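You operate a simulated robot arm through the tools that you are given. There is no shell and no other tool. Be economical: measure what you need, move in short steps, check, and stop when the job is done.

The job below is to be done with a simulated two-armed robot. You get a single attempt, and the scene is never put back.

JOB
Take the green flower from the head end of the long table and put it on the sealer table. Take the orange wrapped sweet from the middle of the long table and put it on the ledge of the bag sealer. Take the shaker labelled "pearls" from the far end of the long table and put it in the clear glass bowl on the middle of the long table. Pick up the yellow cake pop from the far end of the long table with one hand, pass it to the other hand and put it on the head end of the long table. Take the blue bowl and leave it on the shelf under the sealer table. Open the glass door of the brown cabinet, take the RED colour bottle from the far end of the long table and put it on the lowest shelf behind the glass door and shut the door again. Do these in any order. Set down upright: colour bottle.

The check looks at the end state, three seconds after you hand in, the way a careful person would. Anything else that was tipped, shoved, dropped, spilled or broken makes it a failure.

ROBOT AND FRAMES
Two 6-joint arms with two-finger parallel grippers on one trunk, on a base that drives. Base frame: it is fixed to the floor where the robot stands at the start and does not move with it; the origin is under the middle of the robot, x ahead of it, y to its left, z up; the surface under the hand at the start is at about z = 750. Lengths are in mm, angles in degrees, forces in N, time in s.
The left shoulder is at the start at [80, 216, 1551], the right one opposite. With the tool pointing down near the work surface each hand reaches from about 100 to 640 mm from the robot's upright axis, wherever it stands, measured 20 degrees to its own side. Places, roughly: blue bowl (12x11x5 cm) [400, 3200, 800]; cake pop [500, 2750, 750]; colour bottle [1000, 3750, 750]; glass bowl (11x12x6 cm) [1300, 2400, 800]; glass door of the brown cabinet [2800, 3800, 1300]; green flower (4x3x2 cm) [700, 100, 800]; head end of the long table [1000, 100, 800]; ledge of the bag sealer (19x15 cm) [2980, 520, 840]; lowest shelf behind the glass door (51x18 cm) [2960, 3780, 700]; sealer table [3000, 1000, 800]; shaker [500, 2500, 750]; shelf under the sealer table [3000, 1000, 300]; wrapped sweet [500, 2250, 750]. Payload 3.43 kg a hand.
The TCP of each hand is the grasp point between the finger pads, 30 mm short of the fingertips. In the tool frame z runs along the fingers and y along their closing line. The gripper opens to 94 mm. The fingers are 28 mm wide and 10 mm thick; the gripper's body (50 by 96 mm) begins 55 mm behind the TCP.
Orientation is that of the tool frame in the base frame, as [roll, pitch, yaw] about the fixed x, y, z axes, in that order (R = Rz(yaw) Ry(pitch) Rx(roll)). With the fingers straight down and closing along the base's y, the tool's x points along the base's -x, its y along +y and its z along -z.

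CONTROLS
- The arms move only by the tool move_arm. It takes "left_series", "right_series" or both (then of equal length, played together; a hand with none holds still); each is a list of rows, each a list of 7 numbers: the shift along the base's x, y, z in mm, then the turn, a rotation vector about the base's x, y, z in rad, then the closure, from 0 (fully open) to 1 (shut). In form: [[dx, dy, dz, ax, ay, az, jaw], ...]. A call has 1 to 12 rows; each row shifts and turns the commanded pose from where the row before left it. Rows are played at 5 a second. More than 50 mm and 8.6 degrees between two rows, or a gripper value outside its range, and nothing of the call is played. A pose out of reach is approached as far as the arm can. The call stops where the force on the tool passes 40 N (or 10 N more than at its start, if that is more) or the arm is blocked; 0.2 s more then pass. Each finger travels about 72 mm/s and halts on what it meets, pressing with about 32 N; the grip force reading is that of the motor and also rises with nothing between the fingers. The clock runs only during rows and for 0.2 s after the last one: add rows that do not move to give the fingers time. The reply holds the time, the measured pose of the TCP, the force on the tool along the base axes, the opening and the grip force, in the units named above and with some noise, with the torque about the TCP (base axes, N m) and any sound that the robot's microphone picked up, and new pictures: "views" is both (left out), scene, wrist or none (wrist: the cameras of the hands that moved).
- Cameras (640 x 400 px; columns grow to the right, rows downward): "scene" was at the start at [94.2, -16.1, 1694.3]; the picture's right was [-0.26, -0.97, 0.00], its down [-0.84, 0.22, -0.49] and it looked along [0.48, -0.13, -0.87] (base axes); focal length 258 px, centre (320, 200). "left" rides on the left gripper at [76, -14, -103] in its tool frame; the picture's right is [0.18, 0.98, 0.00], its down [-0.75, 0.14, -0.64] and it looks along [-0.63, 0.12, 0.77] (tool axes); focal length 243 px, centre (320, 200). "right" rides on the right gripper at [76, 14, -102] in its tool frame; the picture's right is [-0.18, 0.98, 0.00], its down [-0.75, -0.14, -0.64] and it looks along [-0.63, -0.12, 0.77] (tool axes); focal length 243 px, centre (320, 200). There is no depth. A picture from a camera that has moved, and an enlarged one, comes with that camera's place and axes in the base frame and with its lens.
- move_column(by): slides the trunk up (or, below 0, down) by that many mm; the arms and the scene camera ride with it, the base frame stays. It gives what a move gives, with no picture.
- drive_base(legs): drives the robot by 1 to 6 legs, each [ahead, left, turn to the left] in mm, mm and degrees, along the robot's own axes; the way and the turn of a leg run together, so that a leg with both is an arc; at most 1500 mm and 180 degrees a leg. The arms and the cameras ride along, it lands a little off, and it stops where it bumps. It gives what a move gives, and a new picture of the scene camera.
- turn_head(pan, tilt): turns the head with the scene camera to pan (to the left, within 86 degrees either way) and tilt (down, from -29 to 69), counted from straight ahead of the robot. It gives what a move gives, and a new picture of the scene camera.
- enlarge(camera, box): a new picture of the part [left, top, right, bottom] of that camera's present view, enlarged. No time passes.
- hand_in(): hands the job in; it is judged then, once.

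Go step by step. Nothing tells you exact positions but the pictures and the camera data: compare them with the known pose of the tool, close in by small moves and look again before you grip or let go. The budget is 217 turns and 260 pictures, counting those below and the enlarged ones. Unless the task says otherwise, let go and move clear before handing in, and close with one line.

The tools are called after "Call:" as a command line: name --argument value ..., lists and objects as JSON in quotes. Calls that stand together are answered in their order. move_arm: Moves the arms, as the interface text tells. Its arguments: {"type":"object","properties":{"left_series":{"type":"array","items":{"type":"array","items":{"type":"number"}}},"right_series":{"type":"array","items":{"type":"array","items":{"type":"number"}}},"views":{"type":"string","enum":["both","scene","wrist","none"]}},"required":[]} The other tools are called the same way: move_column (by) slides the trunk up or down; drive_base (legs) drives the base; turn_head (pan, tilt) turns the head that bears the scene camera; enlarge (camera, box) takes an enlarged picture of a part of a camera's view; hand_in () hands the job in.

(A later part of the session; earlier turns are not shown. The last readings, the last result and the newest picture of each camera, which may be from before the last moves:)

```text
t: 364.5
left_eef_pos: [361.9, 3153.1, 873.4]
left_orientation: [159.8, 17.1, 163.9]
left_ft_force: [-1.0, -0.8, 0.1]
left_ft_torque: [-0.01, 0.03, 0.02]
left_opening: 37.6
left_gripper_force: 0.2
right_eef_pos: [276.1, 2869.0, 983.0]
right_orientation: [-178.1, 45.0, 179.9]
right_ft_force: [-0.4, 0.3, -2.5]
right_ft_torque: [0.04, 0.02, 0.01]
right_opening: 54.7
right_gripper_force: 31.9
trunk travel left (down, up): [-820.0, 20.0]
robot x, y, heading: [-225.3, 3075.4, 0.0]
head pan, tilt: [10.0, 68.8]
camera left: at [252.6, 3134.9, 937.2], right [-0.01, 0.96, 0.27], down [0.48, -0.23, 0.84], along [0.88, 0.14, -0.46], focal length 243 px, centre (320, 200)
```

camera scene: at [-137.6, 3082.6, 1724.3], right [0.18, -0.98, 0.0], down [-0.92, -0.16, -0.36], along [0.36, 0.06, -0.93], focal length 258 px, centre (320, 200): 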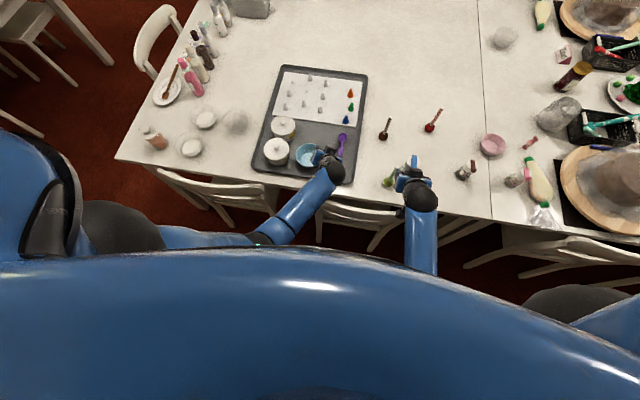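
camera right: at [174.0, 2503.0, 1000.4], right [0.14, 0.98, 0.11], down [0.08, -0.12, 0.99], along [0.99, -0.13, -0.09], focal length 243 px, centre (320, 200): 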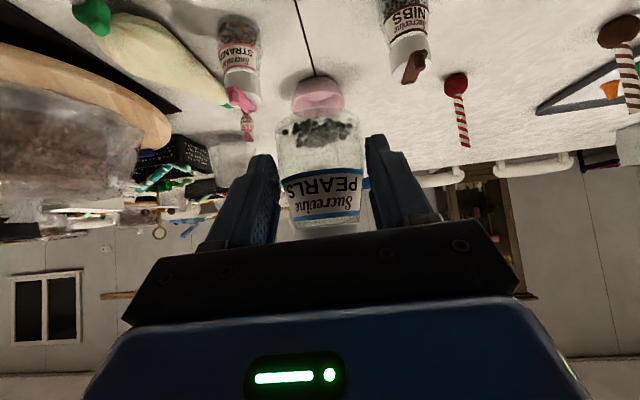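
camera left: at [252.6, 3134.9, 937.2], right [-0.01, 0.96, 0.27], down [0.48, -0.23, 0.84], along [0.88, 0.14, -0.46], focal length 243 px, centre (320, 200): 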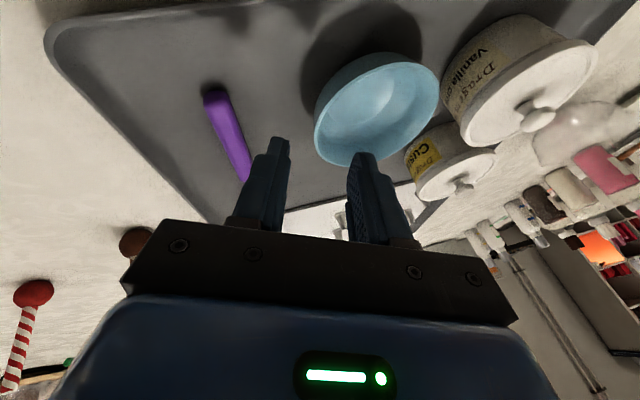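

Call:
move_arm --left_series '[[6, 5, -17, 0, 0, 0, 0.6], [6, 5, -17, 0, 0, 0, 0.6], [5, 5, -17, 0, 0, 0, 0.6], [0, 0, 0, 0, 0, 0, 0.6]]' --views "wrist"

```text
t: 365.5
left_eef_pos: [378.3, 3168.3, 824.6]
left_orientation: [159.9, 17.3, 163.9]
left_ft_force: [0.2, 1.0, -0.6]
left_ft_torque: [-0.03, 0.02, 0.0]
left_opening: 37.6
left_gripper_force: 0.1
right_eef_pos: [275.8, 2868.3, 982.5]
right_orientation: [-178.1, 45.0, -180.0]
right_ft_force: [0.5, 0.0, -1.6]
right_ft_torque: [-0.02, 0.04, -0.01]
right_opening: 54.8
right_gripper_force: 32.3
trunk travel left (down, up): [-820.0, 20.0]
robot x, y, heading: [-225.0, 3072.9, -0.1]
head pan, tilt: [10.0, 68.8]
camera left: at [268.5, 3149.9, 889.0], right [-0.01, 0.96, 0.27], down [0.48, -0.23, 0.84], along [0.88, 0.14, -0.46], focal length 243 px, centre (320, 200)
```

left: 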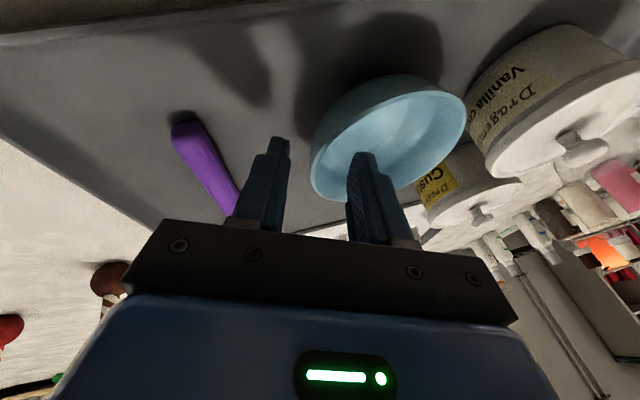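

The wall lies between the fingers. Advancing the rest and closing gently.

Call:
move_arm --left_series '[[4, 3, -12, 0, 0, 0, 0.6], [3, 2, -10, 0, 0, 0, 0.6], [0, 0, 0, 0, 0, 0, 0.6]]' --views "none"

Call:
move_arm --left_series '[[0, 0, 0, 0, 0, 0, 0.75], [0, 0, 0, 0, 0, 0, 0.85], [0, 0, 0, 0, 0, 0, 0.95], [0, 0, 0, 0, 0, 0, 1.0], [0, 0, 0, 0, 0, 0, 1.0]]' --views "wrist"

```text
t: 366.3
left_eef_pos: [373.0, 3171.6, 812.0]
left_orientation: [159.8, 17.2, 163.9]
left_ft_force: [0.4, 0.0, 0.2]
left_ft_torque: [-0.01, 0.03, -0.01]
left_opening: 37.3
left_gripper_force: 0.1
left hand out of reach, approached as far as the arm can: row 1, 2
right_eef_pos: [274.6, 2868.9, 982.6]
right_orientation: [-178.2, 44.9, -180.0]
right_ft_force: [-2.0, 0.3, -1.8]
right_ft_torque: [0.0, 0.07, 0.02]
right_opening: 54.7
right_gripper_force: 31.8
trunk travel left (down, up): [-820.0, 20.0]
robot x, y, heading: [-225.6, 3072.3, 0.1]
head pan, tilt: [10.0, 68.8]
```

```text
t: 367.5
left_eef_pos: [374.2, 3171.8, 812.2]
left_orientation: [159.8, 17.1, 163.9]
left_ft_force: [-0.2, 0.2, 0.1]
left_ft_torque: [0.01, 0.08, -0.01]
left_opening: 6.4
left_gripper_force: 31.5
right_eef_pos: [276.4, 2868.5, 983.2]
right_orientation: [-178.1, 45.0, -179.9]
right_ft_force: [0.4, -0.4, -2.4]
right_ft_torque: [-0.02, 0.04, 0.0]
right_opening: 54.7
right_gripper_force: 31.8
trunk travel left (down, up): [-820.0, 20.0]
robot x, y, heading: [-224.4, 3071.5, -0.0]
head pan, tilt: [10.0, 68.8]
camera left: at [264.1, 3154.2, 875.8], right [-0.01, 0.96, 0.27], down [0.48, -0.23, 0.84], along [0.88, 0.14, -0.46], focal length 243 px, centre (320, 200)
```

left: 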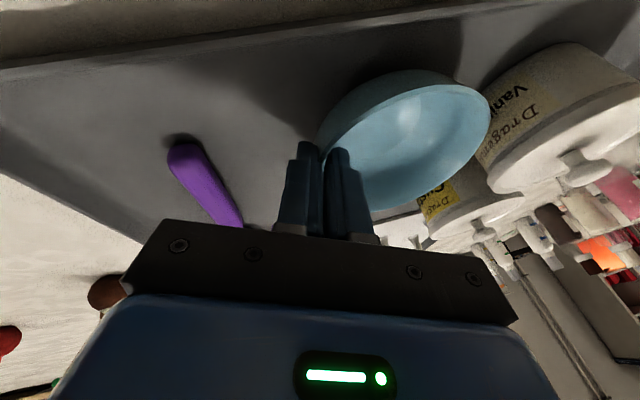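

Wall pinched (6 mm). Lifting gently.

Call:
move_arm --left_series '[[-3, 0, 10, 0, 0, 0, 1.0], [-3, 0, 15, 0, 0, 0, 1.0], [-3, 0, 15, 0, 0, 0, 1.0], [0, 0, 0, 0, 0, 0, 1.0]]' --views "wrist"

```text
t: 368.5
left_eef_pos: [367.8, 3172.6, 850.4]
left_orientation: [159.8, 17.2, 163.9]
left_ft_force: [-0.2, 0.2, -1.2]
left_ft_torque: [-0.1, 0.06, 0.0]
left_opening: 6.2
left_gripper_force: 32.2
right_eef_pos: [276.5, 2869.2, 982.0]
right_orientation: [-178.1, 45.0, -179.9]
right_ft_force: [0.3, -0.5, -2.2]
right_ft_torque: [-0.02, 0.08, 0.0]
right_opening: 54.4
right_gripper_force: 32.1
trunk travel left (down, up): [-820.0, 20.0]
robot x, y, heading: [-221.7, 3075.7, 0.2]
head pan, tilt: [10.0, 68.8]
camera left: at [256.6, 3154.3, 914.3], right [-0.01, 0.96, 0.27], down [0.48, -0.23, 0.84], along [0.88, 0.14, -0.46], focal length 243 px, centre (320, 200)
```

left: 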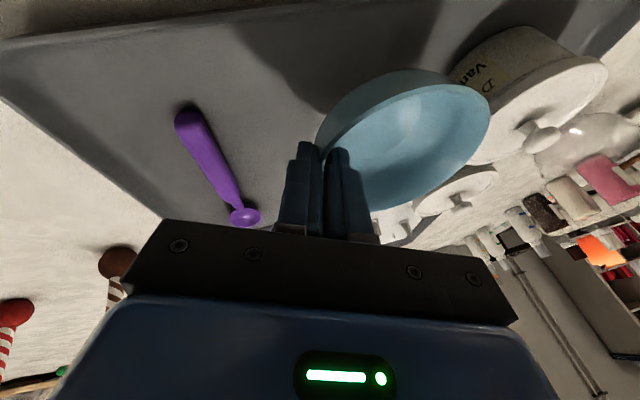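

The bowl is held level. Raising further and pulling in.

Call:
move_arm --left_series '[[-5, 0, 25, 0, 0, 0, 1.0], [-5, 0, 25, 0, 0, 0, 1.0], [-10, 0, 25, 0, 0, 0, 1.0], [-15, 0, 25, 0, 0, 0, 1.0], [-25, 0, 15, 0, 0, 0, 1.0], [-25, 0, 5, 0, 0, 0, 1.0], [-25, 0, 0, 0, 0, 0, 1.0]]' --views "wrist"

Call:
move_column --by 20

```text
t: 370.1
left_eef_pos: [252.7, 3170.8, 970.7]
left_orientation: [159.8, 17.3, 163.9]
left_ft_force: [0.1, -0.2, -0.7]
left_ft_torque: [-0.06, -0.02, -0.03]
left_opening: 6.2
left_gripper_force: 31.9
right_eef_pos: [275.5, 2868.3, 982.1]
right_orientation: [-178.1, 45.1, -180.0]
right_ft_force: [-0.5, -0.3, -1.9]
right_ft_torque: [0.03, 0.03, 0.04]
right_opening: 54.6
right_gripper_force: 31.9
trunk travel left (down, up): [-820.0, 20.0]
robot x, y, heading: [-221.0, 3071.3, 0.2]
head pan, tilt: [10.0, 68.8]
camera left: at [143.8, 3153.0, 1034.0], right [-0.01, 0.96, 0.27], down [0.48, -0.23, 0.85], along [0.88, 0.14, -0.46], focal length 243 px, centre (320, 200)
```

left: 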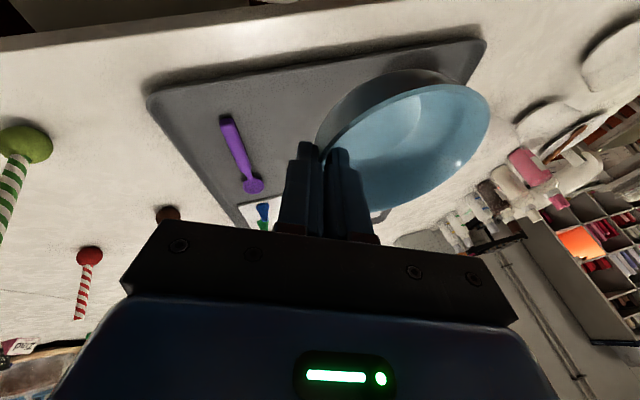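

```text
t: 370.8
left_eef_pos: [253.0, 3171.2, 989.7]
left_orientation: [159.8, 17.4, 163.9]
left_ft_force: [0.9, 0.0, -1.9]
left_ft_torque: [-0.07, 0.05, -0.01]
left_opening: 5.9
left_gripper_force: 32.0
right_eef_pos: [275.4, 2868.9, 1003.4]
right_orientation: [-178.1, 45.0, -180.0]
right_ft_force: [0.4, -0.3, -2.1]
right_ft_torque: [0.0, 0.08, -0.01]
right_opening: 54.7
right_gripper_force: 31.8
trunk travel left (down, up): [-840.0, 0.0]
robot x, y, heading: [-222.5, 3073.2, 0.2]
head pan, tilt: [10.0, 68.8]
```

Both items are secured. Driving around the table's far end to the far side, turning to face the table.

Call:
drive_base --legs '[[-160, 0, 0], [0, 1480, 0], [1300, 0, 0], [1380, 0, 0], [0, 0, -180]]'

Call:
turn_head --pan 0 --tilt 45

```text
t: 399.4
left_eef_pos: [1856.7, 4381.1, 990.4]
left_orientation: [159.8, 17.1, -20.3]
left_ft_force: [0.2, 0.3, -1.7]
left_ft_torque: [0.1, -0.04, 0.02]
left_opening: 4.4
left_gripper_force: 32.2
right_eef_pos: [1858.4, 4684.5, 1002.7]
right_orientation: [-178.1, 45.0, -4.3]
right_ft_force: [-0.8, -0.2, -2.4]
right_ft_torque: [-0.02, -0.07, -0.01]
right_opening: 53.6
right_gripper_force: 32.1
trunk travel left (down, up): [-840.0, 0.0]
robot x, y, heading: [2339.7, 4445.9, 175.7]
head pan, tilt: [10.0, 68.8]
camera scene: at [2254.6, 4441.3, 1744.2], right [-0.1, 0.99, 0.0], down [0.93, 0.09, -0.36], along [-0.36, -0.04, -0.93], focal length 258 px, centre (320, 200)
```

scene: 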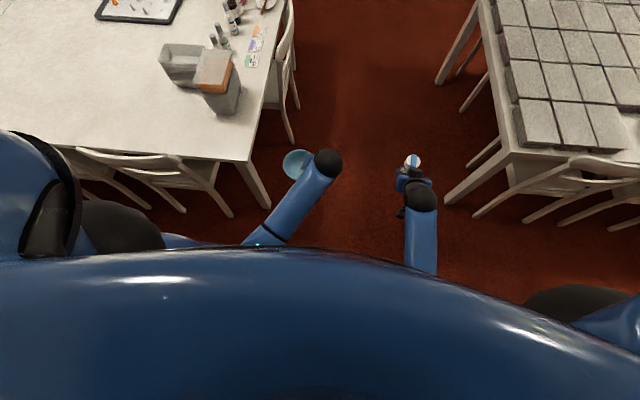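

```text
t: 400.3
left_eef_pos: [1857.5, 4382.6, 990.1]
left_orientation: [159.8, 17.0, -20.3]
left_ft_force: [-0.1, -0.5, -1.7]
left_ft_torque: [0.05, -0.06, -0.03]
left_opening: 4.2
left_gripper_force: 32.2
right_eef_pos: [1857.3, 4683.8, 1001.7]
right_orientation: [-178.1, 44.9, -4.2]
right_ft_force: [1.1, 0.6, -2.2]
right_ft_torque: [-0.02, -0.06, 0.0]
right_opening: 53.8
right_gripper_force: 32.0
trunk travel left (down, up): [-840.0, 0.0]
robot x, y, heading: [2343.4, 4442.1, 175.7]
head pan, tilt: [0.0, 45.0]
camera scene: at [2229.1, 4453.0, 1773.0], right [0.07, 1.0, 0.0], down [0.71, -0.05, -0.71], along [-0.7, 0.05, -0.71], focal length 258 px, centre (320, 200)
```

scene: 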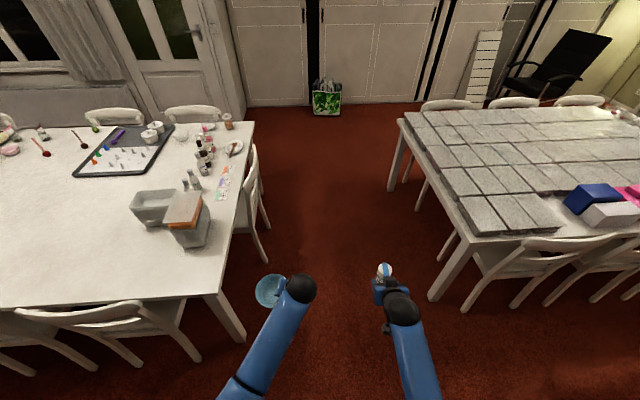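

The left grip reading shrank slightly; I'll check the bowl in the wrist camera before going on.

Call:
enlarge --camera "left" --box '[160, 30, 560, 280]'

Call:
enlarge --camera "right" --box '[160, 30, 560, 280]'

```text
1.60 times, centred on (360, 155) of left
camera zoom: at [1967.3, 4393.5, 1053.4], right [-0.06, -0.96, 0.27], down [-0.46, 0.27, 0.84], along [-0.88, -0.07, -0.46], focal length 388 px, centre (256, 272)
```

zoom: 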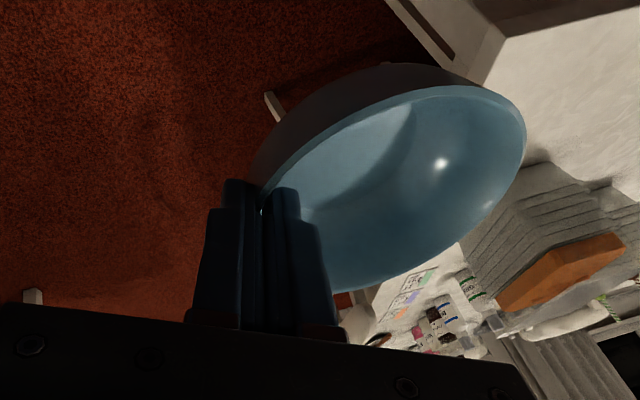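

```text
1.60 times, centred on (360, 155) of right
camera zoom: at [1982.8, 4658.2, 1019.6], right [-0.23, -0.97, 0.11], down [-0.07, 0.13, 0.99], along [-0.97, 0.22, -0.09], focal length 388 px, centre (256, 272)
```

zoom: 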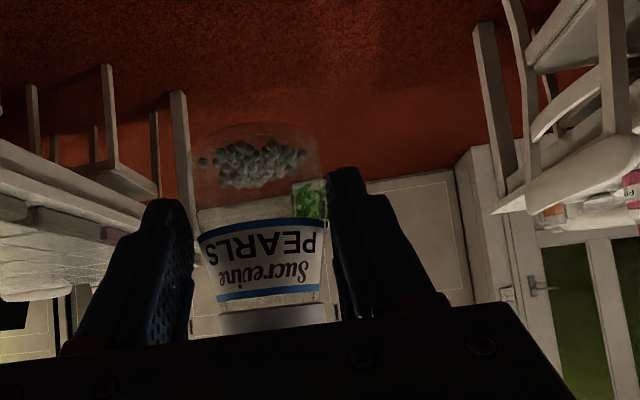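

Both are still held. Continuing along the corridor to the glass bowl's place.

Call:
drive_base --legs '[[0, 1000, 4.3], [0, 1000, 0]]'

Call:
turn_head --pan 0 --tilt 50

Call:
enlarge --camera "scene" --box '[200, 100, 440, 250]'

```text
t: 410.2
left_eef_pos: [1808.4, 2361.3, 991.4]
left_orientation: [159.7, 17.1, -17.5]
left_ft_force: [0.3, 0.1, -1.1]
left_ft_torque: [0.06, -0.02, -0.02]
left_opening: 3.8
left_gripper_force: 31.5
right_eef_pos: [1792.8, 2663.6, 1002.0]
right_orientation: [-178.3, 45.1, -1.5]
right_ft_force: [0.5, 0.6, -2.0]
right_ft_torque: [0.02, -0.06, 0.0]
right_opening: 53.3
right_gripper_force: 31.8
trunk travel left (down, up): [-840.0, 0.0]
robot x, y, heading: [2290.5, 2448.3, 178.7]
head pan, tilt: [0.0, 45.0]
camera scene: at [2175.3, 2452.1, 1773.0], right [0.02, 1.0, 0.0], down [0.71, -0.02, -0.71], along [-0.71, 0.02, -0.71], focal length 258 px, centre (320, 200)
```

scene: 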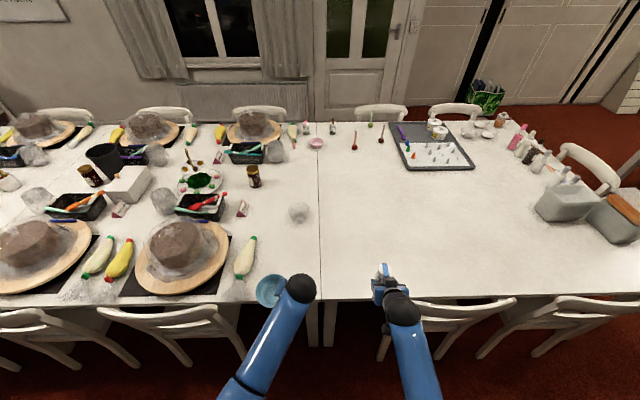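

```text
t: 410.9
left_eef_pos: [1807.6, 2360.0, 990.1]
left_orientation: [159.8, 17.1, -17.4]
left_ft_force: [0.8, 1.0, -2.1]
left_ft_torque: [0.09, -0.01, 0.04]
left_opening: 3.9
left_gripper_force: 32.6
right_eef_pos: [1793.1, 2663.2, 1001.5]
right_orientation: [-178.1, 44.9, -1.5]
right_ft_force: [-1.4, 0.2, -1.9]
right_ft_torque: [-0.03, -0.06, -0.03]
right_opening: 53.3
right_gripper_force: 32.1
trunk travel left (down, up): [-840.0, 0.0]
robot x, y, heading: [2285.9, 2445.9, 178.5]
head pan, tilt: [0.0, 50.0]
camera scene: at [2179.5, 2451.1, 1766.1], right [0.02, 1.0, 0.0], down [0.77, -0.02, -0.64], along [-0.64, 0.01, -0.77], focal length 258 px, centre (320, 200)
```

scene: 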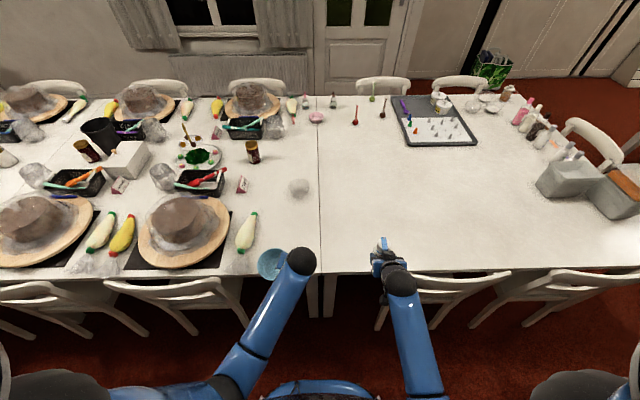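

```text
2.67 times, centred on (320, 175) of scene
camera zoom: at [2179.5, 2451.1, 1766.1], right [0.02, 1.0, 0.0], down [0.77, -0.02, -0.64], along [-0.64, 0.01, -0.77], focal length 687 px, centre (320, 267)
```

zoom: 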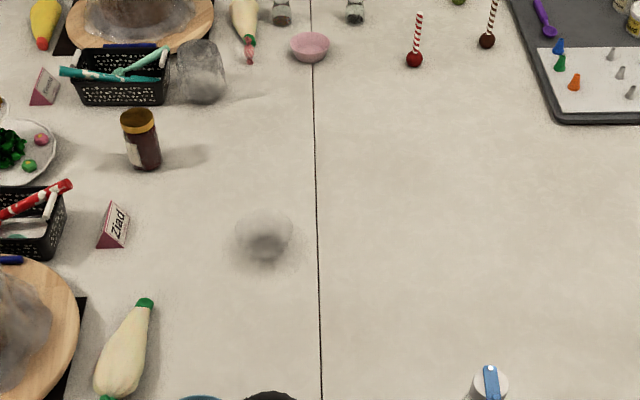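

The glass bowl is at about [1288, 2360]. I'll enter the gap between the chairs partway and turn left so the right shoulder comes forward.

Call:
drive_base --legs '[[225, 5, 0], [0, 0, 42]]'

Call:
turn_head --pan -40 --tilt 55

```text
t: 414.5
left_eef_pos: [1763.3, 2062.3, 990.4]
left_orientation: [159.8, 17.0, 24.3]
left_ft_force: [-0.5, 0.3, -2.3]
left_ft_torque: [0.09, 0.01, 0.01]
left_opening: 3.5
left_gripper_force: 32.1
right_eef_pos: [1551.0, 2277.9, 1002.9]
right_orientation: [-178.1, 45.0, 40.4]
right_ft_force: [1.1, -0.5, -1.2]
right_ft_torque: [0.03, -0.03, -0.01]
right_opening: 53.3
right_gripper_force: 31.9
trunk travel left (down, up): [-840.0, 0.0]
robot x, y, heading: [2066.9, 2443.8, -139.5]
head pan, tilt: [0.0, 50.0]
camera scene: at [1980.9, 2377.8, 1766.1], right [-0.65, 0.76, 0.0], down [0.58, 0.5, -0.64], along [-0.49, -0.42, -0.77], focal length 258 px, centre (320, 200)
```

scene: 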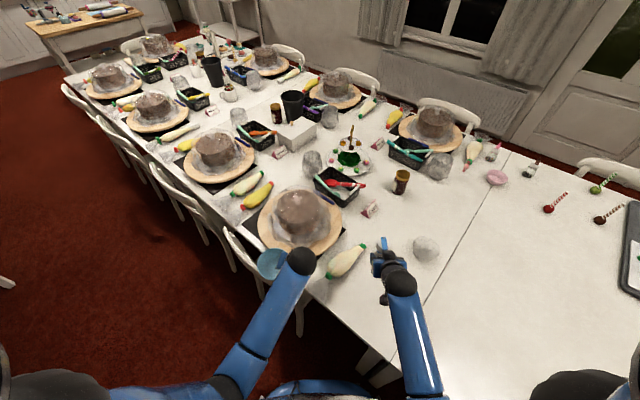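

```text
t: 415.6
left_eef_pos: [1764.2, 2062.1, 989.3]
left_orientation: [159.8, 17.1, 24.3]
left_ft_force: [-0.4, -0.4, -1.9]
left_ft_torque: [0.08, 0.06, 0.03]
left_opening: 3.5
left_gripper_force: 32.2
right_eef_pos: [1550.7, 2277.4, 1002.5]
right_orientation: [-178.1, 45.1, 40.4]
right_ft_force: [-0.7, -0.4, -2.1]
right_ft_torque: [0.06, -0.05, -0.01]
right_opening: 52.9
right_gripper_force: 32.0
trunk travel left (down, up): [-840.0, 0.0]
robot x, y, heading: [2064.9, 2446.4, -139.6]
head pan, tilt: [-40.0, 55.0]
camera scene: at [1967.3, 2426.6, 1759.6], right [-0.01, 1.0, 0.0], down [0.82, 0.01, -0.57], along [-0.57, -0.01, -0.82], focal length 258 px, centre (320, 200)
```

scene: 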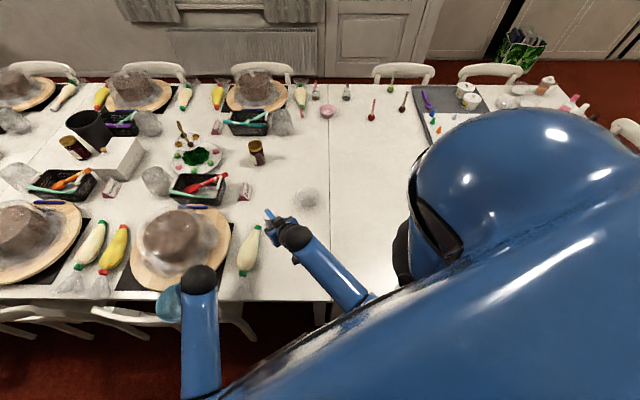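

The glass bowl is at about [1280, 2359]. Moving the shaker over it at height.

Call:
move_arm --right_series '[[-43, 15, 0, 0, 0, 0, 0.6], [-43, 15, 0, 0, 0, 0, 0.6], [-43, 15, -5, 0, 0, 0, 0.6], [-43, 15, -10, 0, 0, 0, 0.6], [-43, 15, -15, 0, 0, 0, 0.6], [-40, 15, -20, 0, 0, 0, 0.6], [0, 0, 0, 0, 0, 0, 0.6]]' --views "both"

```text
t: 417.2
left_eef_pos: [1762.6, 2062.5, 988.5]
left_orientation: [159.8, 17.2, 24.3]
left_ft_force: [0.5, 0.1, -0.7]
left_ft_torque: [0.14, 0.02, -0.01]
left_opening: 3.7
left_gripper_force: 32.3
right_eef_pos: [1295.5, 2366.3, 950.0]
right_orientation: [-178.2, 45.1, 40.4]
right_ft_force: [-0.1, -0.1, -2.2]
right_ft_torque: [0.07, -0.02, 0.01]
right_opening: 52.9
right_gripper_force: 32.3
trunk travel left (down, up): [-840.0, 0.0]
robot x, y, heading: [2064.6, 2447.1, -139.6]
head pan, tilt: [-40.0, 55.0]
camera scene: at [1968.0, 2426.9, 1759.7], right [-0.01, 1.0, 0.0], down [0.82, 0.01, -0.57], along [-0.57, 0.0, -0.82], focal length 258 px, centre (320, 200)
camera right: at [1404.6, 2435.1, 967.5], right [0.52, -0.85, 0.11], down [-0.13, 0.04, 0.99], along [-0.84, -0.53, -0.09], focal length 243 px, centre (320, 200)
```

scene: 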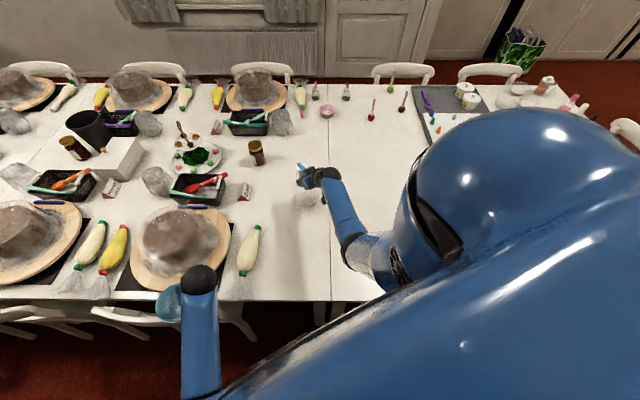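
right: 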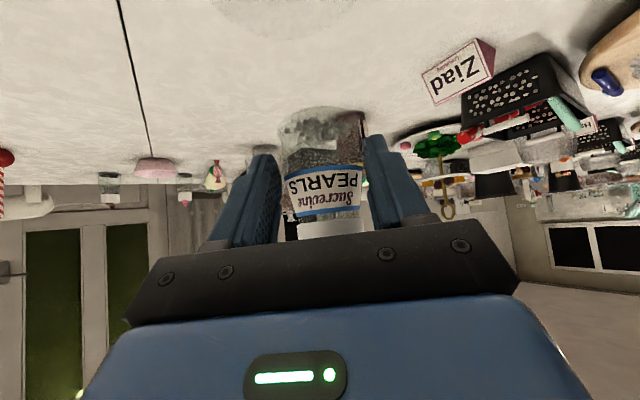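

Call:
enlarge --camera "right" --box '[160, 0, 480, 200]'

Call:
enlarge --camera "scene" --box '[220, 130, 380, 230]'

```text
2.00 times, centred on (320, 100) of right
camera zoom: at [1404.6, 2435.1, 967.5], right [0.52, -0.85, 0.11], down [-0.13, 0.04, 0.99], along [-0.84, -0.53, -0.09], focal length 485 px, centre (320, 400)
```

zoom: 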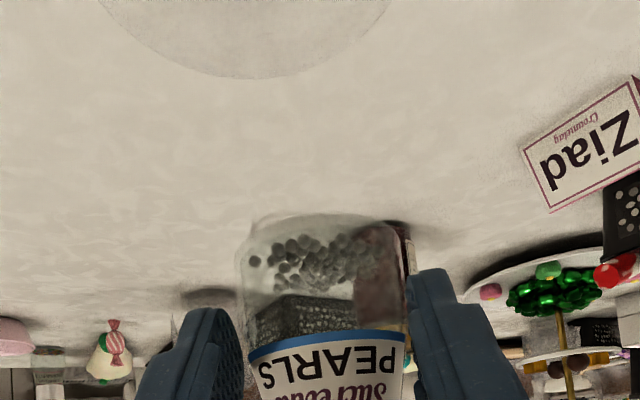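

```text
4.00 times, centred on (300, 180) of scene
camera zoom: at [1968.0, 2426.9, 1759.7], right [-0.01, 1.0, 0.0], down [0.82, 0.01, -0.57], along [-0.57, 0.0, -0.82], focal length 1031 px, centre (400, 280)
```

zoom: 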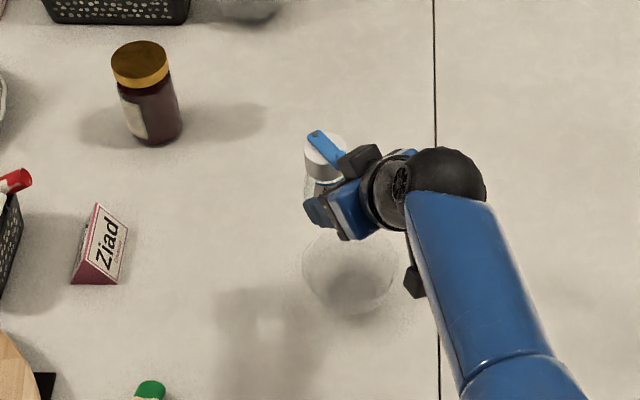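

Bowl centre ≈[1283, 2369]; the shaker is about 20 mm off it. Correcting and lowering partway.

Call:
move_arm --right_series '[[4, 18, -15, 0, 0, 0, 0.6], [0, 0, -20, 0, 0, 0, 0.6], [0, 0, -20, 0, 0, 0, 0.6], [0, 0, 0, 0, 0, 0, 0.6]]' --views "both"

Call:
enlarge --camera "scene" --box '[260, 150, 356, 210]'

```text
t: 418.2
left_eef_pos: [1762.7, 2062.6, 989.5]
left_orientation: [159.8, 17.1, 24.4]
left_ft_force: [-1.5, -0.3, -1.4]
left_ft_torque: [0.07, 0.01, 0.0]
left_opening: 3.2
left_gripper_force: 32.0
right_eef_pos: [1299.1, 2386.0, 899.0]
right_orientation: [-178.3, 45.0, 40.5]
right_ft_force: [-0.4, 0.1, -3.0]
right_ft_torque: [0.06, -0.04, -0.01]
right_opening: 52.6
right_gripper_force: 31.9
trunk travel left (down, up): [-840.0, 0.0]
robot x, y, heading: [2062.3, 2442.8, -139.3]
head pan, tilt: [-40.0, 55.0]
camera scene: at [1967.2, 2426.7, 1759.6], right [-0.01, 1.0, 0.0], down [0.82, 0.01, -0.57], along [-0.57, 0.0, -0.82], focal length 258 px, centre (320, 200)
camera right: at [1406.6, 2454.1, 915.5], right [0.52, -0.85, 0.11], down [-0.13, 0.04, 0.99], along [-0.84, -0.53, -0.09], focal length 243 px, centre (320, 200)
```

scene: 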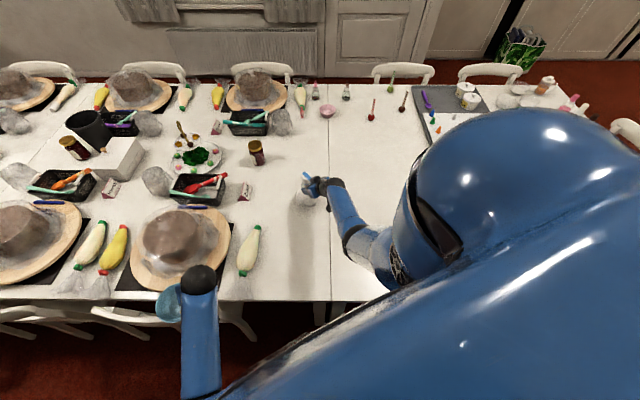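
right: 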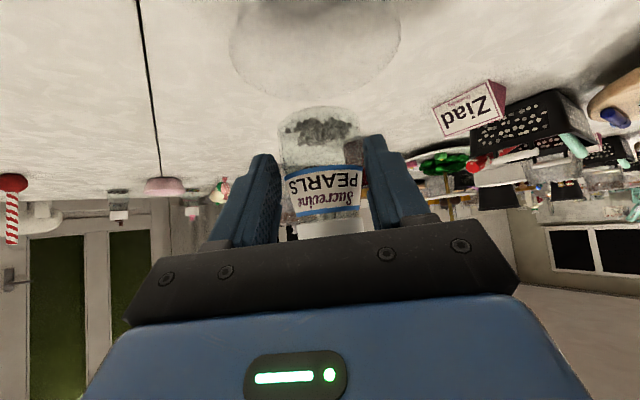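

```text
6.67 times, centred on (308, 180) of scene
camera zoom: at [1967.2, 2426.7, 1759.6], right [-0.01, 1.0, 0.0], down [0.82, 0.01, -0.57], along [-0.57, 0.0, -0.82], focal length 1718 px, centre (400, 333)
```

zoom: 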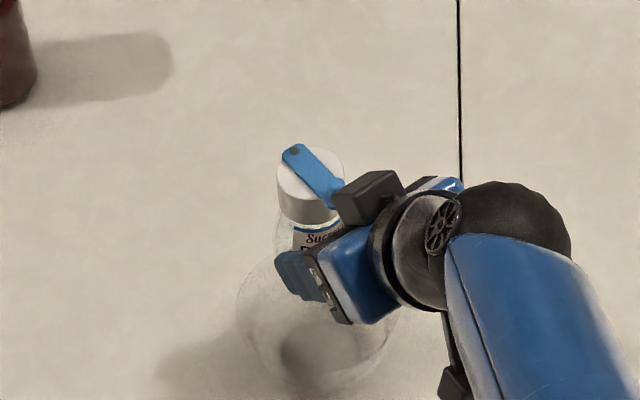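

Shaker is centred over the bowl. Lowering further with a slight forward bias.

Call:
move_arm --right_series '[[-5, -4, -18, 0, 0, 0, 0.6], [0, 0, -18, 0, 0, 0, 0.6], [0, 0, -18, 0, 0, 0, 0.6], [0, 0, 0, 0, 0, 0, 0.6]]' --views "wrist"

Call:
enlarge --camera "right" --box '[160, 0, 480, 200]'

Call:
enlarge --camera "scene" --box '[260, 150, 356, 210]'

```text
t: 419.2
left_eef_pos: [1762.6, 2061.7, 990.7]
left_orientation: [159.8, 17.2, 24.3]
left_ft_force: [-0.2, 0.8, -1.7]
left_ft_torque: [0.09, 0.05, -0.02]
left_opening: 3.5
left_gripper_force: 32.3
right_eef_pos: [1297.2, 2384.5, 856.5]
right_orientation: [-178.0, 45.0, 40.4]
right_ft_force: [0.6, 0.3, -2.4]
right_ft_torque: [0.03, -0.07, -0.01]
right_opening: 52.4
right_gripper_force: 32.5
right hand out of reach, approached as far as the arm can: row 3
trunk travel left (down, up): [-840.0, 0.0]
robot x, y, heading: [2063.2, 2445.6, -139.6]
head pan, tilt: [-40.0, 55.0]
camera right: at [1404.7, 2453.8, 873.8], right [0.52, -0.85, 0.11], down [-0.13, 0.04, 0.99], along [-0.84, -0.53, -0.09], focal length 243 px, centre (320, 200)
```

right: 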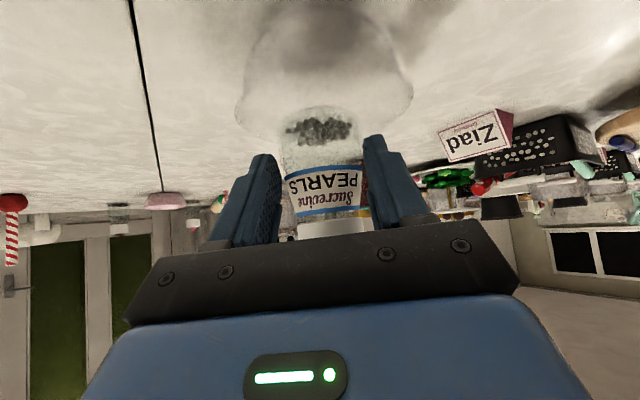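

```text
2.00 times, centred on (320, 100) of right
camera zoom: at [1404.7, 2453.8, 873.8], right [0.52, -0.85, 0.11], down [-0.13, 0.04, 0.99], along [-0.84, -0.53, -0.09], focal length 485 px, centre (320, 400)
```

zoom: 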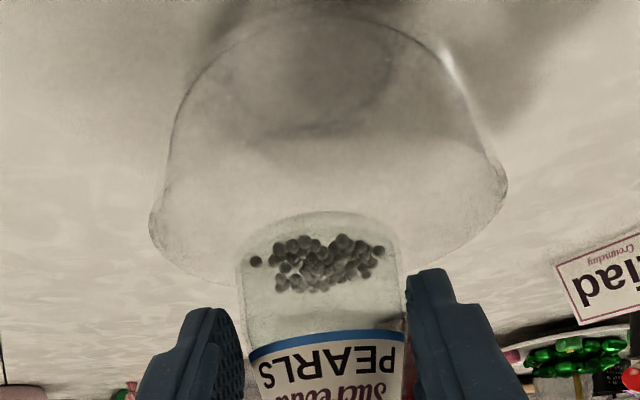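

```text
6.67 times, centred on (308, 180) of scene
camera zoom: at [1968.1, 2427.0, 1759.7], right [-0.01, 1.0, 0.0], down [0.82, 0.01, -0.57], along [-0.57, 0.0, -0.82], focal length 1718 px, centre (400, 333)
```

zoom: 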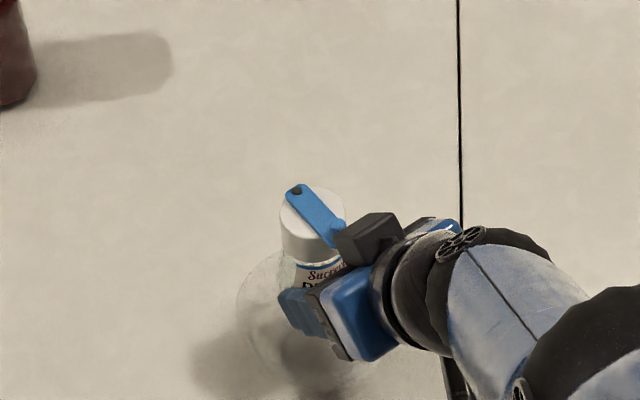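

The shaker's base is at rim height and centred. I'll lower the rest by the column (the blue bowl stays well above the chair).

Call:
move_column --by -26

Call:
enlarge --camera "right" --box '[160, 0, 480, 200]'

```text
t: 419.9
left_eef_pos: [1762.9, 2061.6, 963.4]
left_orientation: [159.8, 17.1, 24.3]
left_ft_force: [-1.0, -0.5, -1.8]
left_ft_torque: [0.11, 0.05, 0.0]
left_opening: 3.5
left_gripper_force: 32.0
right_eef_pos: [1296.7, 2384.9, 829.2]
right_orientation: [-178.1, 44.9, 40.4]
right_ft_force: [0.0, 1.2, -1.8]
right_ft_torque: [0.07, -0.03, -0.01]
right_opening: 52.6
right_gripper_force: 31.7
trunk travel left (down, up): [-814.0, 26.0]
robot x, y, heading: [2061.8, 2442.1, -139.6]
head pan, tilt: [-40.0, 55.0]
```

```text
2.00 times, centred on (320, 100) of right
camera zoom: at [1404.2, 2453.5, 847.4], right [0.52, -0.85, 0.11], down [-0.14, 0.04, 0.99], along [-0.84, -0.53, -0.09], focal length 485 px, centre (320, 400)
```

zoom: 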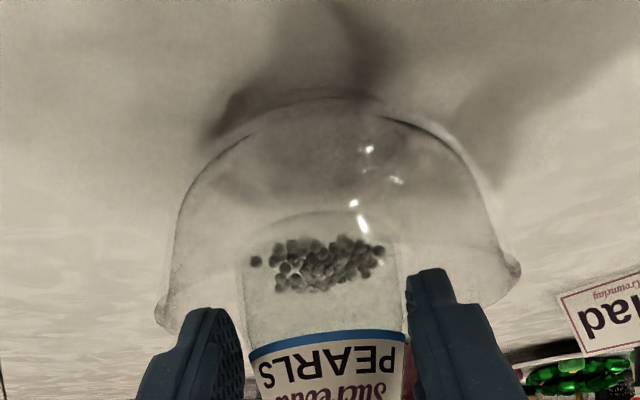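

The shaker is inside the bowl. Lowering in small steps until contact.

Call:
move_column --by -9

Call:
move_column --by -5

Call:
enlarge --camera "right" --box '[160, 40, 480, 240]'

```text
t: 420.5
left_eef_pos: [1762.3, 2061.6, 955.2]
left_orientation: [159.8, 17.1, 24.3]
left_ft_force: [0.1, -0.7, -0.9]
left_ft_torque: [0.08, 0.04, -0.01]
left_opening: 3.4
left_gripper_force: 31.6
right_eef_pos: [1296.0, 2384.8, 821.2]
right_orientation: [-178.1, 44.9, 40.4]
right_ft_force: [-0.7, -0.1, -1.9]
right_ft_torque: [0.06, -0.05, -0.02]
right_opening: 52.7
right_gripper_force: 31.7
trunk travel left (down, up): [-805.0, 35.0]
robot x, y, heading: [2062.8, 2446.1, -139.6]
head pan, tilt: [-40.0, 55.0]
```

```text
t: 421.0
left_eef_pos: [1764.7, 2061.0, 949.6]
left_orientation: [159.9, 17.2, 24.3]
left_ft_force: [-0.4, -0.1, -1.2]
left_ft_torque: [0.06, 0.01, 0.02]
left_opening: 3.5
left_gripper_force: 31.2
right_eef_pos: [1297.0, 2384.0, 818.4]
right_orientation: [-178.0, 45.2, 40.4]
right_ft_force: [2.9, -0.5, 6.7]
right_ft_torque: [-0.01, -0.21, 0.01]
right_opening: 52.5
right_gripper_force: 31.9
trunk travel left (down, up): [-800.0, 40.0]
robot x, y, heading: [2063.4, 2447.2, -139.4]
head pan, tilt: [-40.0, 55.0]
```

```text
2.00 times, centred on (320, 140) of right
camera zoom: at [1404.4, 2453.1, 834.9], right [0.52, -0.85, 0.11], down [-0.13, 0.04, 0.99], along [-0.84, -0.53, -0.09], focal length 485 px, centre (320, 320)
```

zoom: 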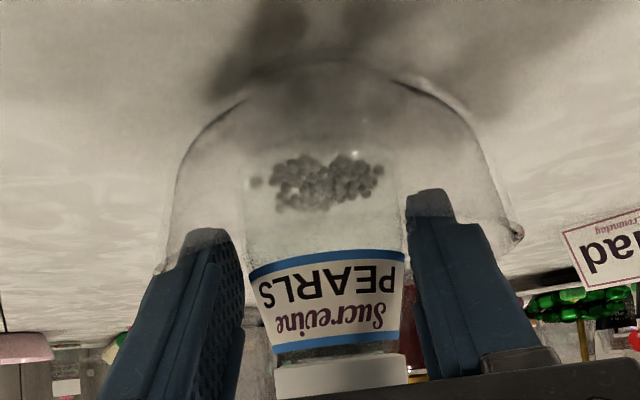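

Light contact — probably the fingers' underside at the near rim. I'll lift slightly, shift forward 7 mm, and lower a bit more.

Call:
move_arm --right_series '[[0, 0, 5, 0, 0, 0, 0.6], [-5, -5, 0, 0, 0, 0, 0.6], [0, 0, 0, 0, 0, 0, 0.6]]' --views "none"

Call:
move_column --by -9

Call:
enlarge --camera "right" --box '[160, 40, 480, 240]'

```text
t: 421.8
left_eef_pos: [1762.9, 2061.0, 949.9]
left_orientation: [159.8, 17.1, 24.3]
left_ft_force: [0.8, -0.1, -1.9]
left_ft_torque: [0.06, 0.05, 0.01]
left_opening: 3.2
left_gripper_force: 32.1
right_eef_pos: [1291.5, 2377.7, 823.2]
right_orientation: [-178.0, 45.1, 40.4]
right_ft_force: [0.2, 0.6, -2.0]
right_ft_torque: [0.07, -0.02, 0.04]
right_opening: 52.3
right_gripper_force: 32.0
trunk travel left (down, up): [-800.0, 40.0]
robot x, y, heading: [2063.2, 2447.0, -139.6]
head pan, tilt: [-40.0, 55.0]
```

```text
t: 422.4
left_eef_pos: [1765.5, 2060.7, 942.2]
left_orientation: [159.8, 17.3, 24.3]
left_ft_force: [-0.6, -0.3, -0.9]
left_ft_torque: [0.08, 0.03, 0.02]
left_opening: 3.4
left_gripper_force: 32.0
right_eef_pos: [1290.9, 2377.8, 817.9]
right_orientation: [-177.9, 45.3, 40.3]
right_ft_force: [3.8, 0.9, 15.5]
right_ft_torque: [-0.32, -0.45, 0.05]
right_opening: 52.5
right_gripper_force: 31.7
trunk travel left (down, up): [-791.0, 49.0]
robot x, y, heading: [2060.5, 2441.9, -139.4]
head pan, tilt: [-40.0, 55.0]
```

```text
2.00 times, centred on (320, 140) of right
camera zoom: at [1399.1, 2447.2, 834.0], right [0.52, -0.85, 0.11], down [-0.13, 0.04, 0.99], along [-0.84, -0.53, -0.09], focal length 485 px, centre (320, 320)
```

zoom: 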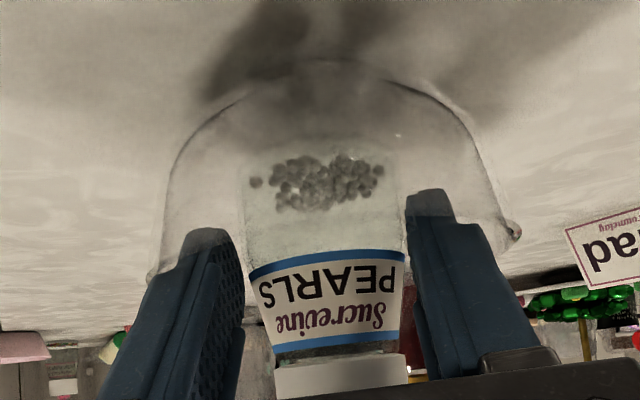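

Contact occurs at the same height after shifting, so the shaker is resting on the bowl floor. Easing and opening slowly.

Call:
move_column --by 3

Call:
move_arm --right_series '[[0, 0, 0, 0, 0, 0, 0.45], [0, 0, 0, 0, 0, 0, 0.4], [0, 0, 0, 0, 0, 0, 0.36], [0, 0, 0, 0, 0, 0, 0.34], [0, 0, 0, 0, 0, 0, 0.34]]' --views "none"

Call:
enlarge --camera "right" --box '[160, 40, 480, 240]'

```text
t: 422.9
left_eef_pos: [1764.1, 2061.6, 943.1]
left_orientation: [159.9, 17.2, 24.2]
left_ft_force: [0.9, -0.4, -1.3]
left_ft_torque: [0.09, 0.02, -0.02]
left_opening: 3.3
left_gripper_force: 31.8
right_eef_pos: [1292.1, 2378.5, 816.7]
right_orientation: [-178.0, 45.1, 40.4]
right_ft_force: [-0.6, 0.0, 4.3]
right_ft_torque: [-0.11, -0.12, 0.01]
right_opening: 52.2
right_gripper_force: 31.9
trunk travel left (down, up): [-794.0, 46.0]
robot x, y, heading: [2065.8, 2449.5, -139.4]
head pan, tilt: [-40.0, 55.0]
```

```text
t: 424.1
left_eef_pos: [1764.6, 2061.9, 943.6]
left_orientation: [159.8, 17.2, 24.3]
left_ft_force: [-0.2, 0.2, -0.6]
left_ft_torque: [0.07, 0.07, -0.01]
left_opening: 3.4
left_gripper_force: 32.2
right_eef_pos: [1291.1, 2377.6, 817.5]
right_orientation: [-178.0, 45.0, 40.4]
right_ft_force: [1.0, -1.6, 5.2]
right_ft_torque: [-0.2, -0.28, 0.04]
right_opening: 57.7
right_gripper_force: 0.2
trunk travel left (down, up): [-794.0, 46.0]
robot x, y, heading: [2063.1, 2446.4, -139.4]
head pan, tilt: [-40.0, 55.0]
```

```text
2.00 times, centred on (320, 140) of right
camera zoom: at [1399.6, 2447.3, 834.7], right [0.52, -0.85, 0.11], down [-0.13, 0.04, 0.99], along [-0.84, -0.53, -0.09], focal length 485 px, centre (320, 320)
```

zoom: 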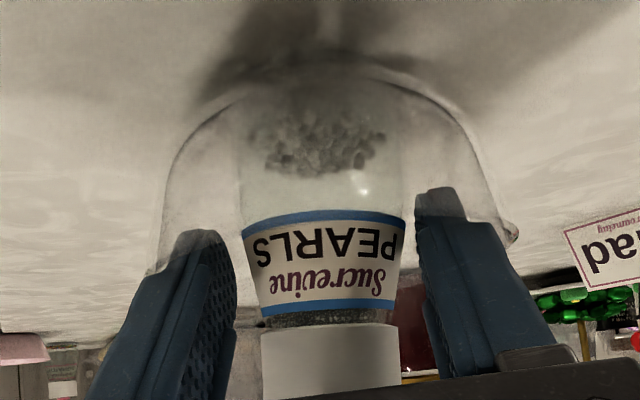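

The shaker settled upright in the bowl. Raising straight up with the column, then retracting.

Call:
move_column --by 46

Call:
move_arm --right_series '[[15, 8, 20, 0, 0, 0, 0.34], [25, 10, 25, 0, 0, 0, 0.3], [35, 5, 20, 0, 0, 0, 0.2], [40, 0, 15, 0, 0, 0, 0.2], [40, -5, 15, 0, 0, 0, 0.2], [40, -10, 10, 0, 0, 0, 0.2]]' --views "both"

Call:
enlarge --camera "scene" --box '[240, 140, 400, 240]'

```text
t: 425.0
left_eef_pos: [1763.3, 2060.8, 990.7]
left_orientation: [159.8, 17.1, 24.3]
left_ft_force: [-0.3, -0.7, -1.3]
left_ft_torque: [0.12, 0.02, -0.04]
left_opening: 3.4
left_gripper_force: 32.1
right_eef_pos: [1291.2, 2377.7, 863.5]
right_orientation: [-178.0, 45.1, 40.4]
right_ft_force: [0.1, -1.1, -0.7]
right_ft_torque: [0.03, 0.01, -0.01]
right_opening: 62.0
right_gripper_force: 0.1
trunk travel left (down, up): [-840.0, 0.0]
robot x, y, heading: [2063.7, 2449.0, -139.5]
head pan, tilt: [-40.0, 55.0]
```

```text
t: 426.4
left_eef_pos: [1764.7, 2062.7, 989.9]
left_orientation: [159.7, 17.2, 24.3]
left_ft_force: [0.4, 0.5, -1.1]
left_ft_torque: [0.1, 0.04, 0.01]
left_opening: 3.4
left_gripper_force: 31.5
right_eef_pos: [1490.7, 2387.2, 969.8]
right_orientation: [-178.0, 45.1, 40.4]
right_ft_force: [-0.3, 0.2, -0.9]
right_ft_torque: [0.02, 0.02, 0.02]
right_opening: 75.1
right_gripper_force: 0.0
trunk travel left (down, up): [-840.0, 0.0]
robot x, y, heading: [2065.4, 2443.9, -139.3]
head pan, tilt: [-40.0, 55.0]
camera scene: at [1970.2, 2427.0, 1759.8], right [-0.01, 1.0, 0.0], down [0.82, 0.01, -0.57], along [-0.57, -0.01, -0.82], focal length 258 px, centre (320, 200)
camera right: at [1598.6, 2455.5, 986.0], right [0.52, -0.85, 0.11], down [-0.13, 0.04, 0.99], along [-0.84, -0.53, -0.09], focal length 243 px, centre (320, 200)
```

scene: 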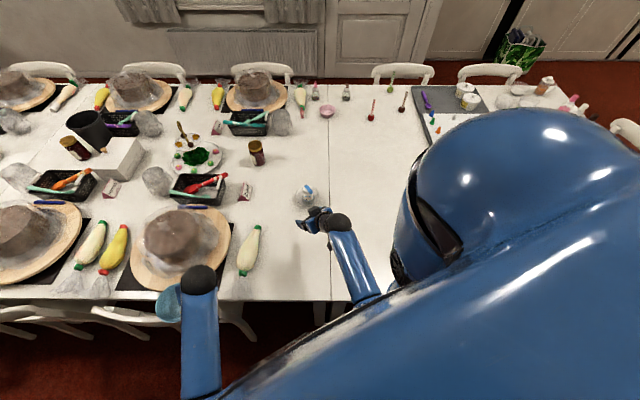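
right: 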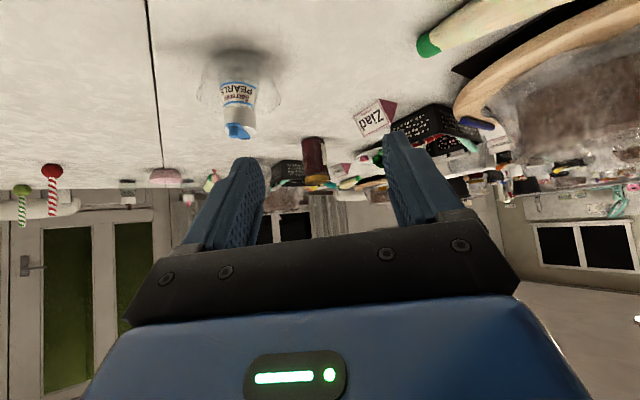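

```text
4.00 times, centred on (320, 190) of scene
camera zoom: at [1970.2, 2427.0, 1759.8], right [-0.01, 1.0, 0.0], down [0.82, 0.01, -0.57], along [-0.57, -0.01, -0.82], focal length 1031 px, centre (320, 240)
```

zoom: 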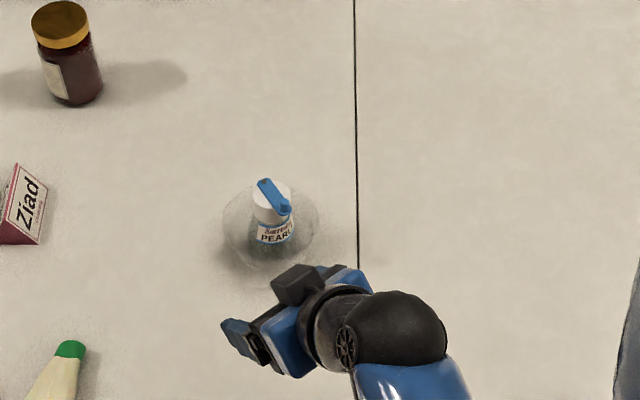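

Shaker stands in the glass bowl. Now backing out, turning to face the wall, and sliding down to the sealer table with the blue bowl.

Call:
drive_base --legs '[[-175, 150, 0], [0, 0, 139.5], [0, -1350, 0]]'

Call:
turn_head --pan 5 --tilt 50

```text
t: 440.4
left_eef_pos: [2785.5, 1166.3, 989.3]
left_orientation: [159.7, 17.2, 164.5]
left_ft_force: [1.6, 0.5, -1.8]
left_ft_torque: [-0.12, 0.02, -0.02]
left_opening: 3.2
left_gripper_force: 31.9
right_eef_pos: [2787.4, 741.5, 968.2]
right_orientation: [-178.0, 45.0, -179.4]
right_ft_force: [-0.2, 0.3, -0.3]
right_ft_torque: [0.01, 0.0, -0.02]
right_opening: 75.1
right_gripper_force: 0.1
trunk travel left (down, up): [-840.0, 0.0]
robot x, y, heading: [2307.9, 1062.5, 0.7]
head pan, tilt: [-40.0, 55.0]
camera scene: at [2394.6, 1019.0, 1759.7], right [-0.63, -0.77, 0.0], down [-0.63, 0.52, -0.57], along [0.44, -0.36, -0.82], focal length 258 px, centre (320, 200)
```

scene: 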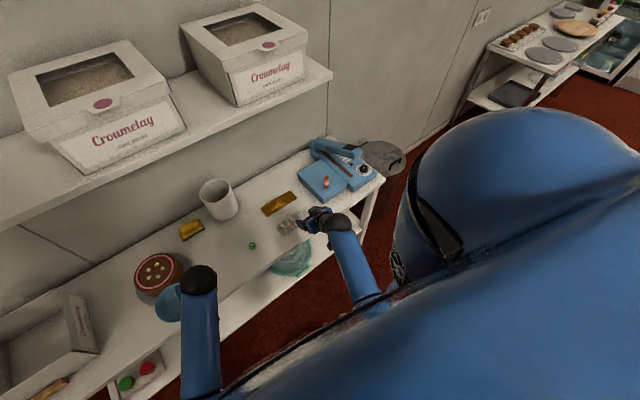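

```text
t: 441.6
left_eef_pos: [2784.9, 1165.9, 989.3]
left_orientation: [159.8, 17.0, 164.4]
left_ft_force: [0.3, -0.3, -1.8]
left_ft_torque: [-0.08, 0.0, -0.03]
left_opening: 3.1
left_gripper_force: 31.7
right_eef_pos: [2788.6, 740.8, 968.1]
right_orientation: [-178.1, 45.0, -179.5]
right_ft_force: [-0.5, -0.1, 0.6]
right_ft_torque: [-0.02, -0.03, -0.04]
right_opening: 75.3
right_gripper_force: 0.0
trunk travel left (down, up): [-840.0, 0.0]
robot x, y, heading: [2307.8, 1065.6, 0.6]
head pan, tilt: [5.0, 50.0]
camera scene: at [2415.5, 1071.1, 1766.1], right [0.1, -1.0, 0.0], down [-0.76, -0.07, -0.64], along [0.64, 0.06, -0.77], focal length 258 px, centre (320, 200)
```

scene: 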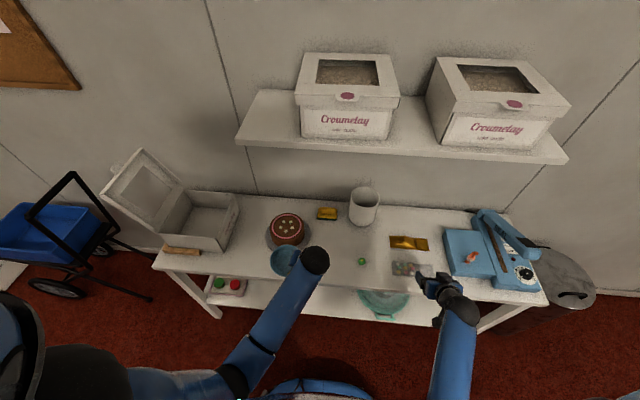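

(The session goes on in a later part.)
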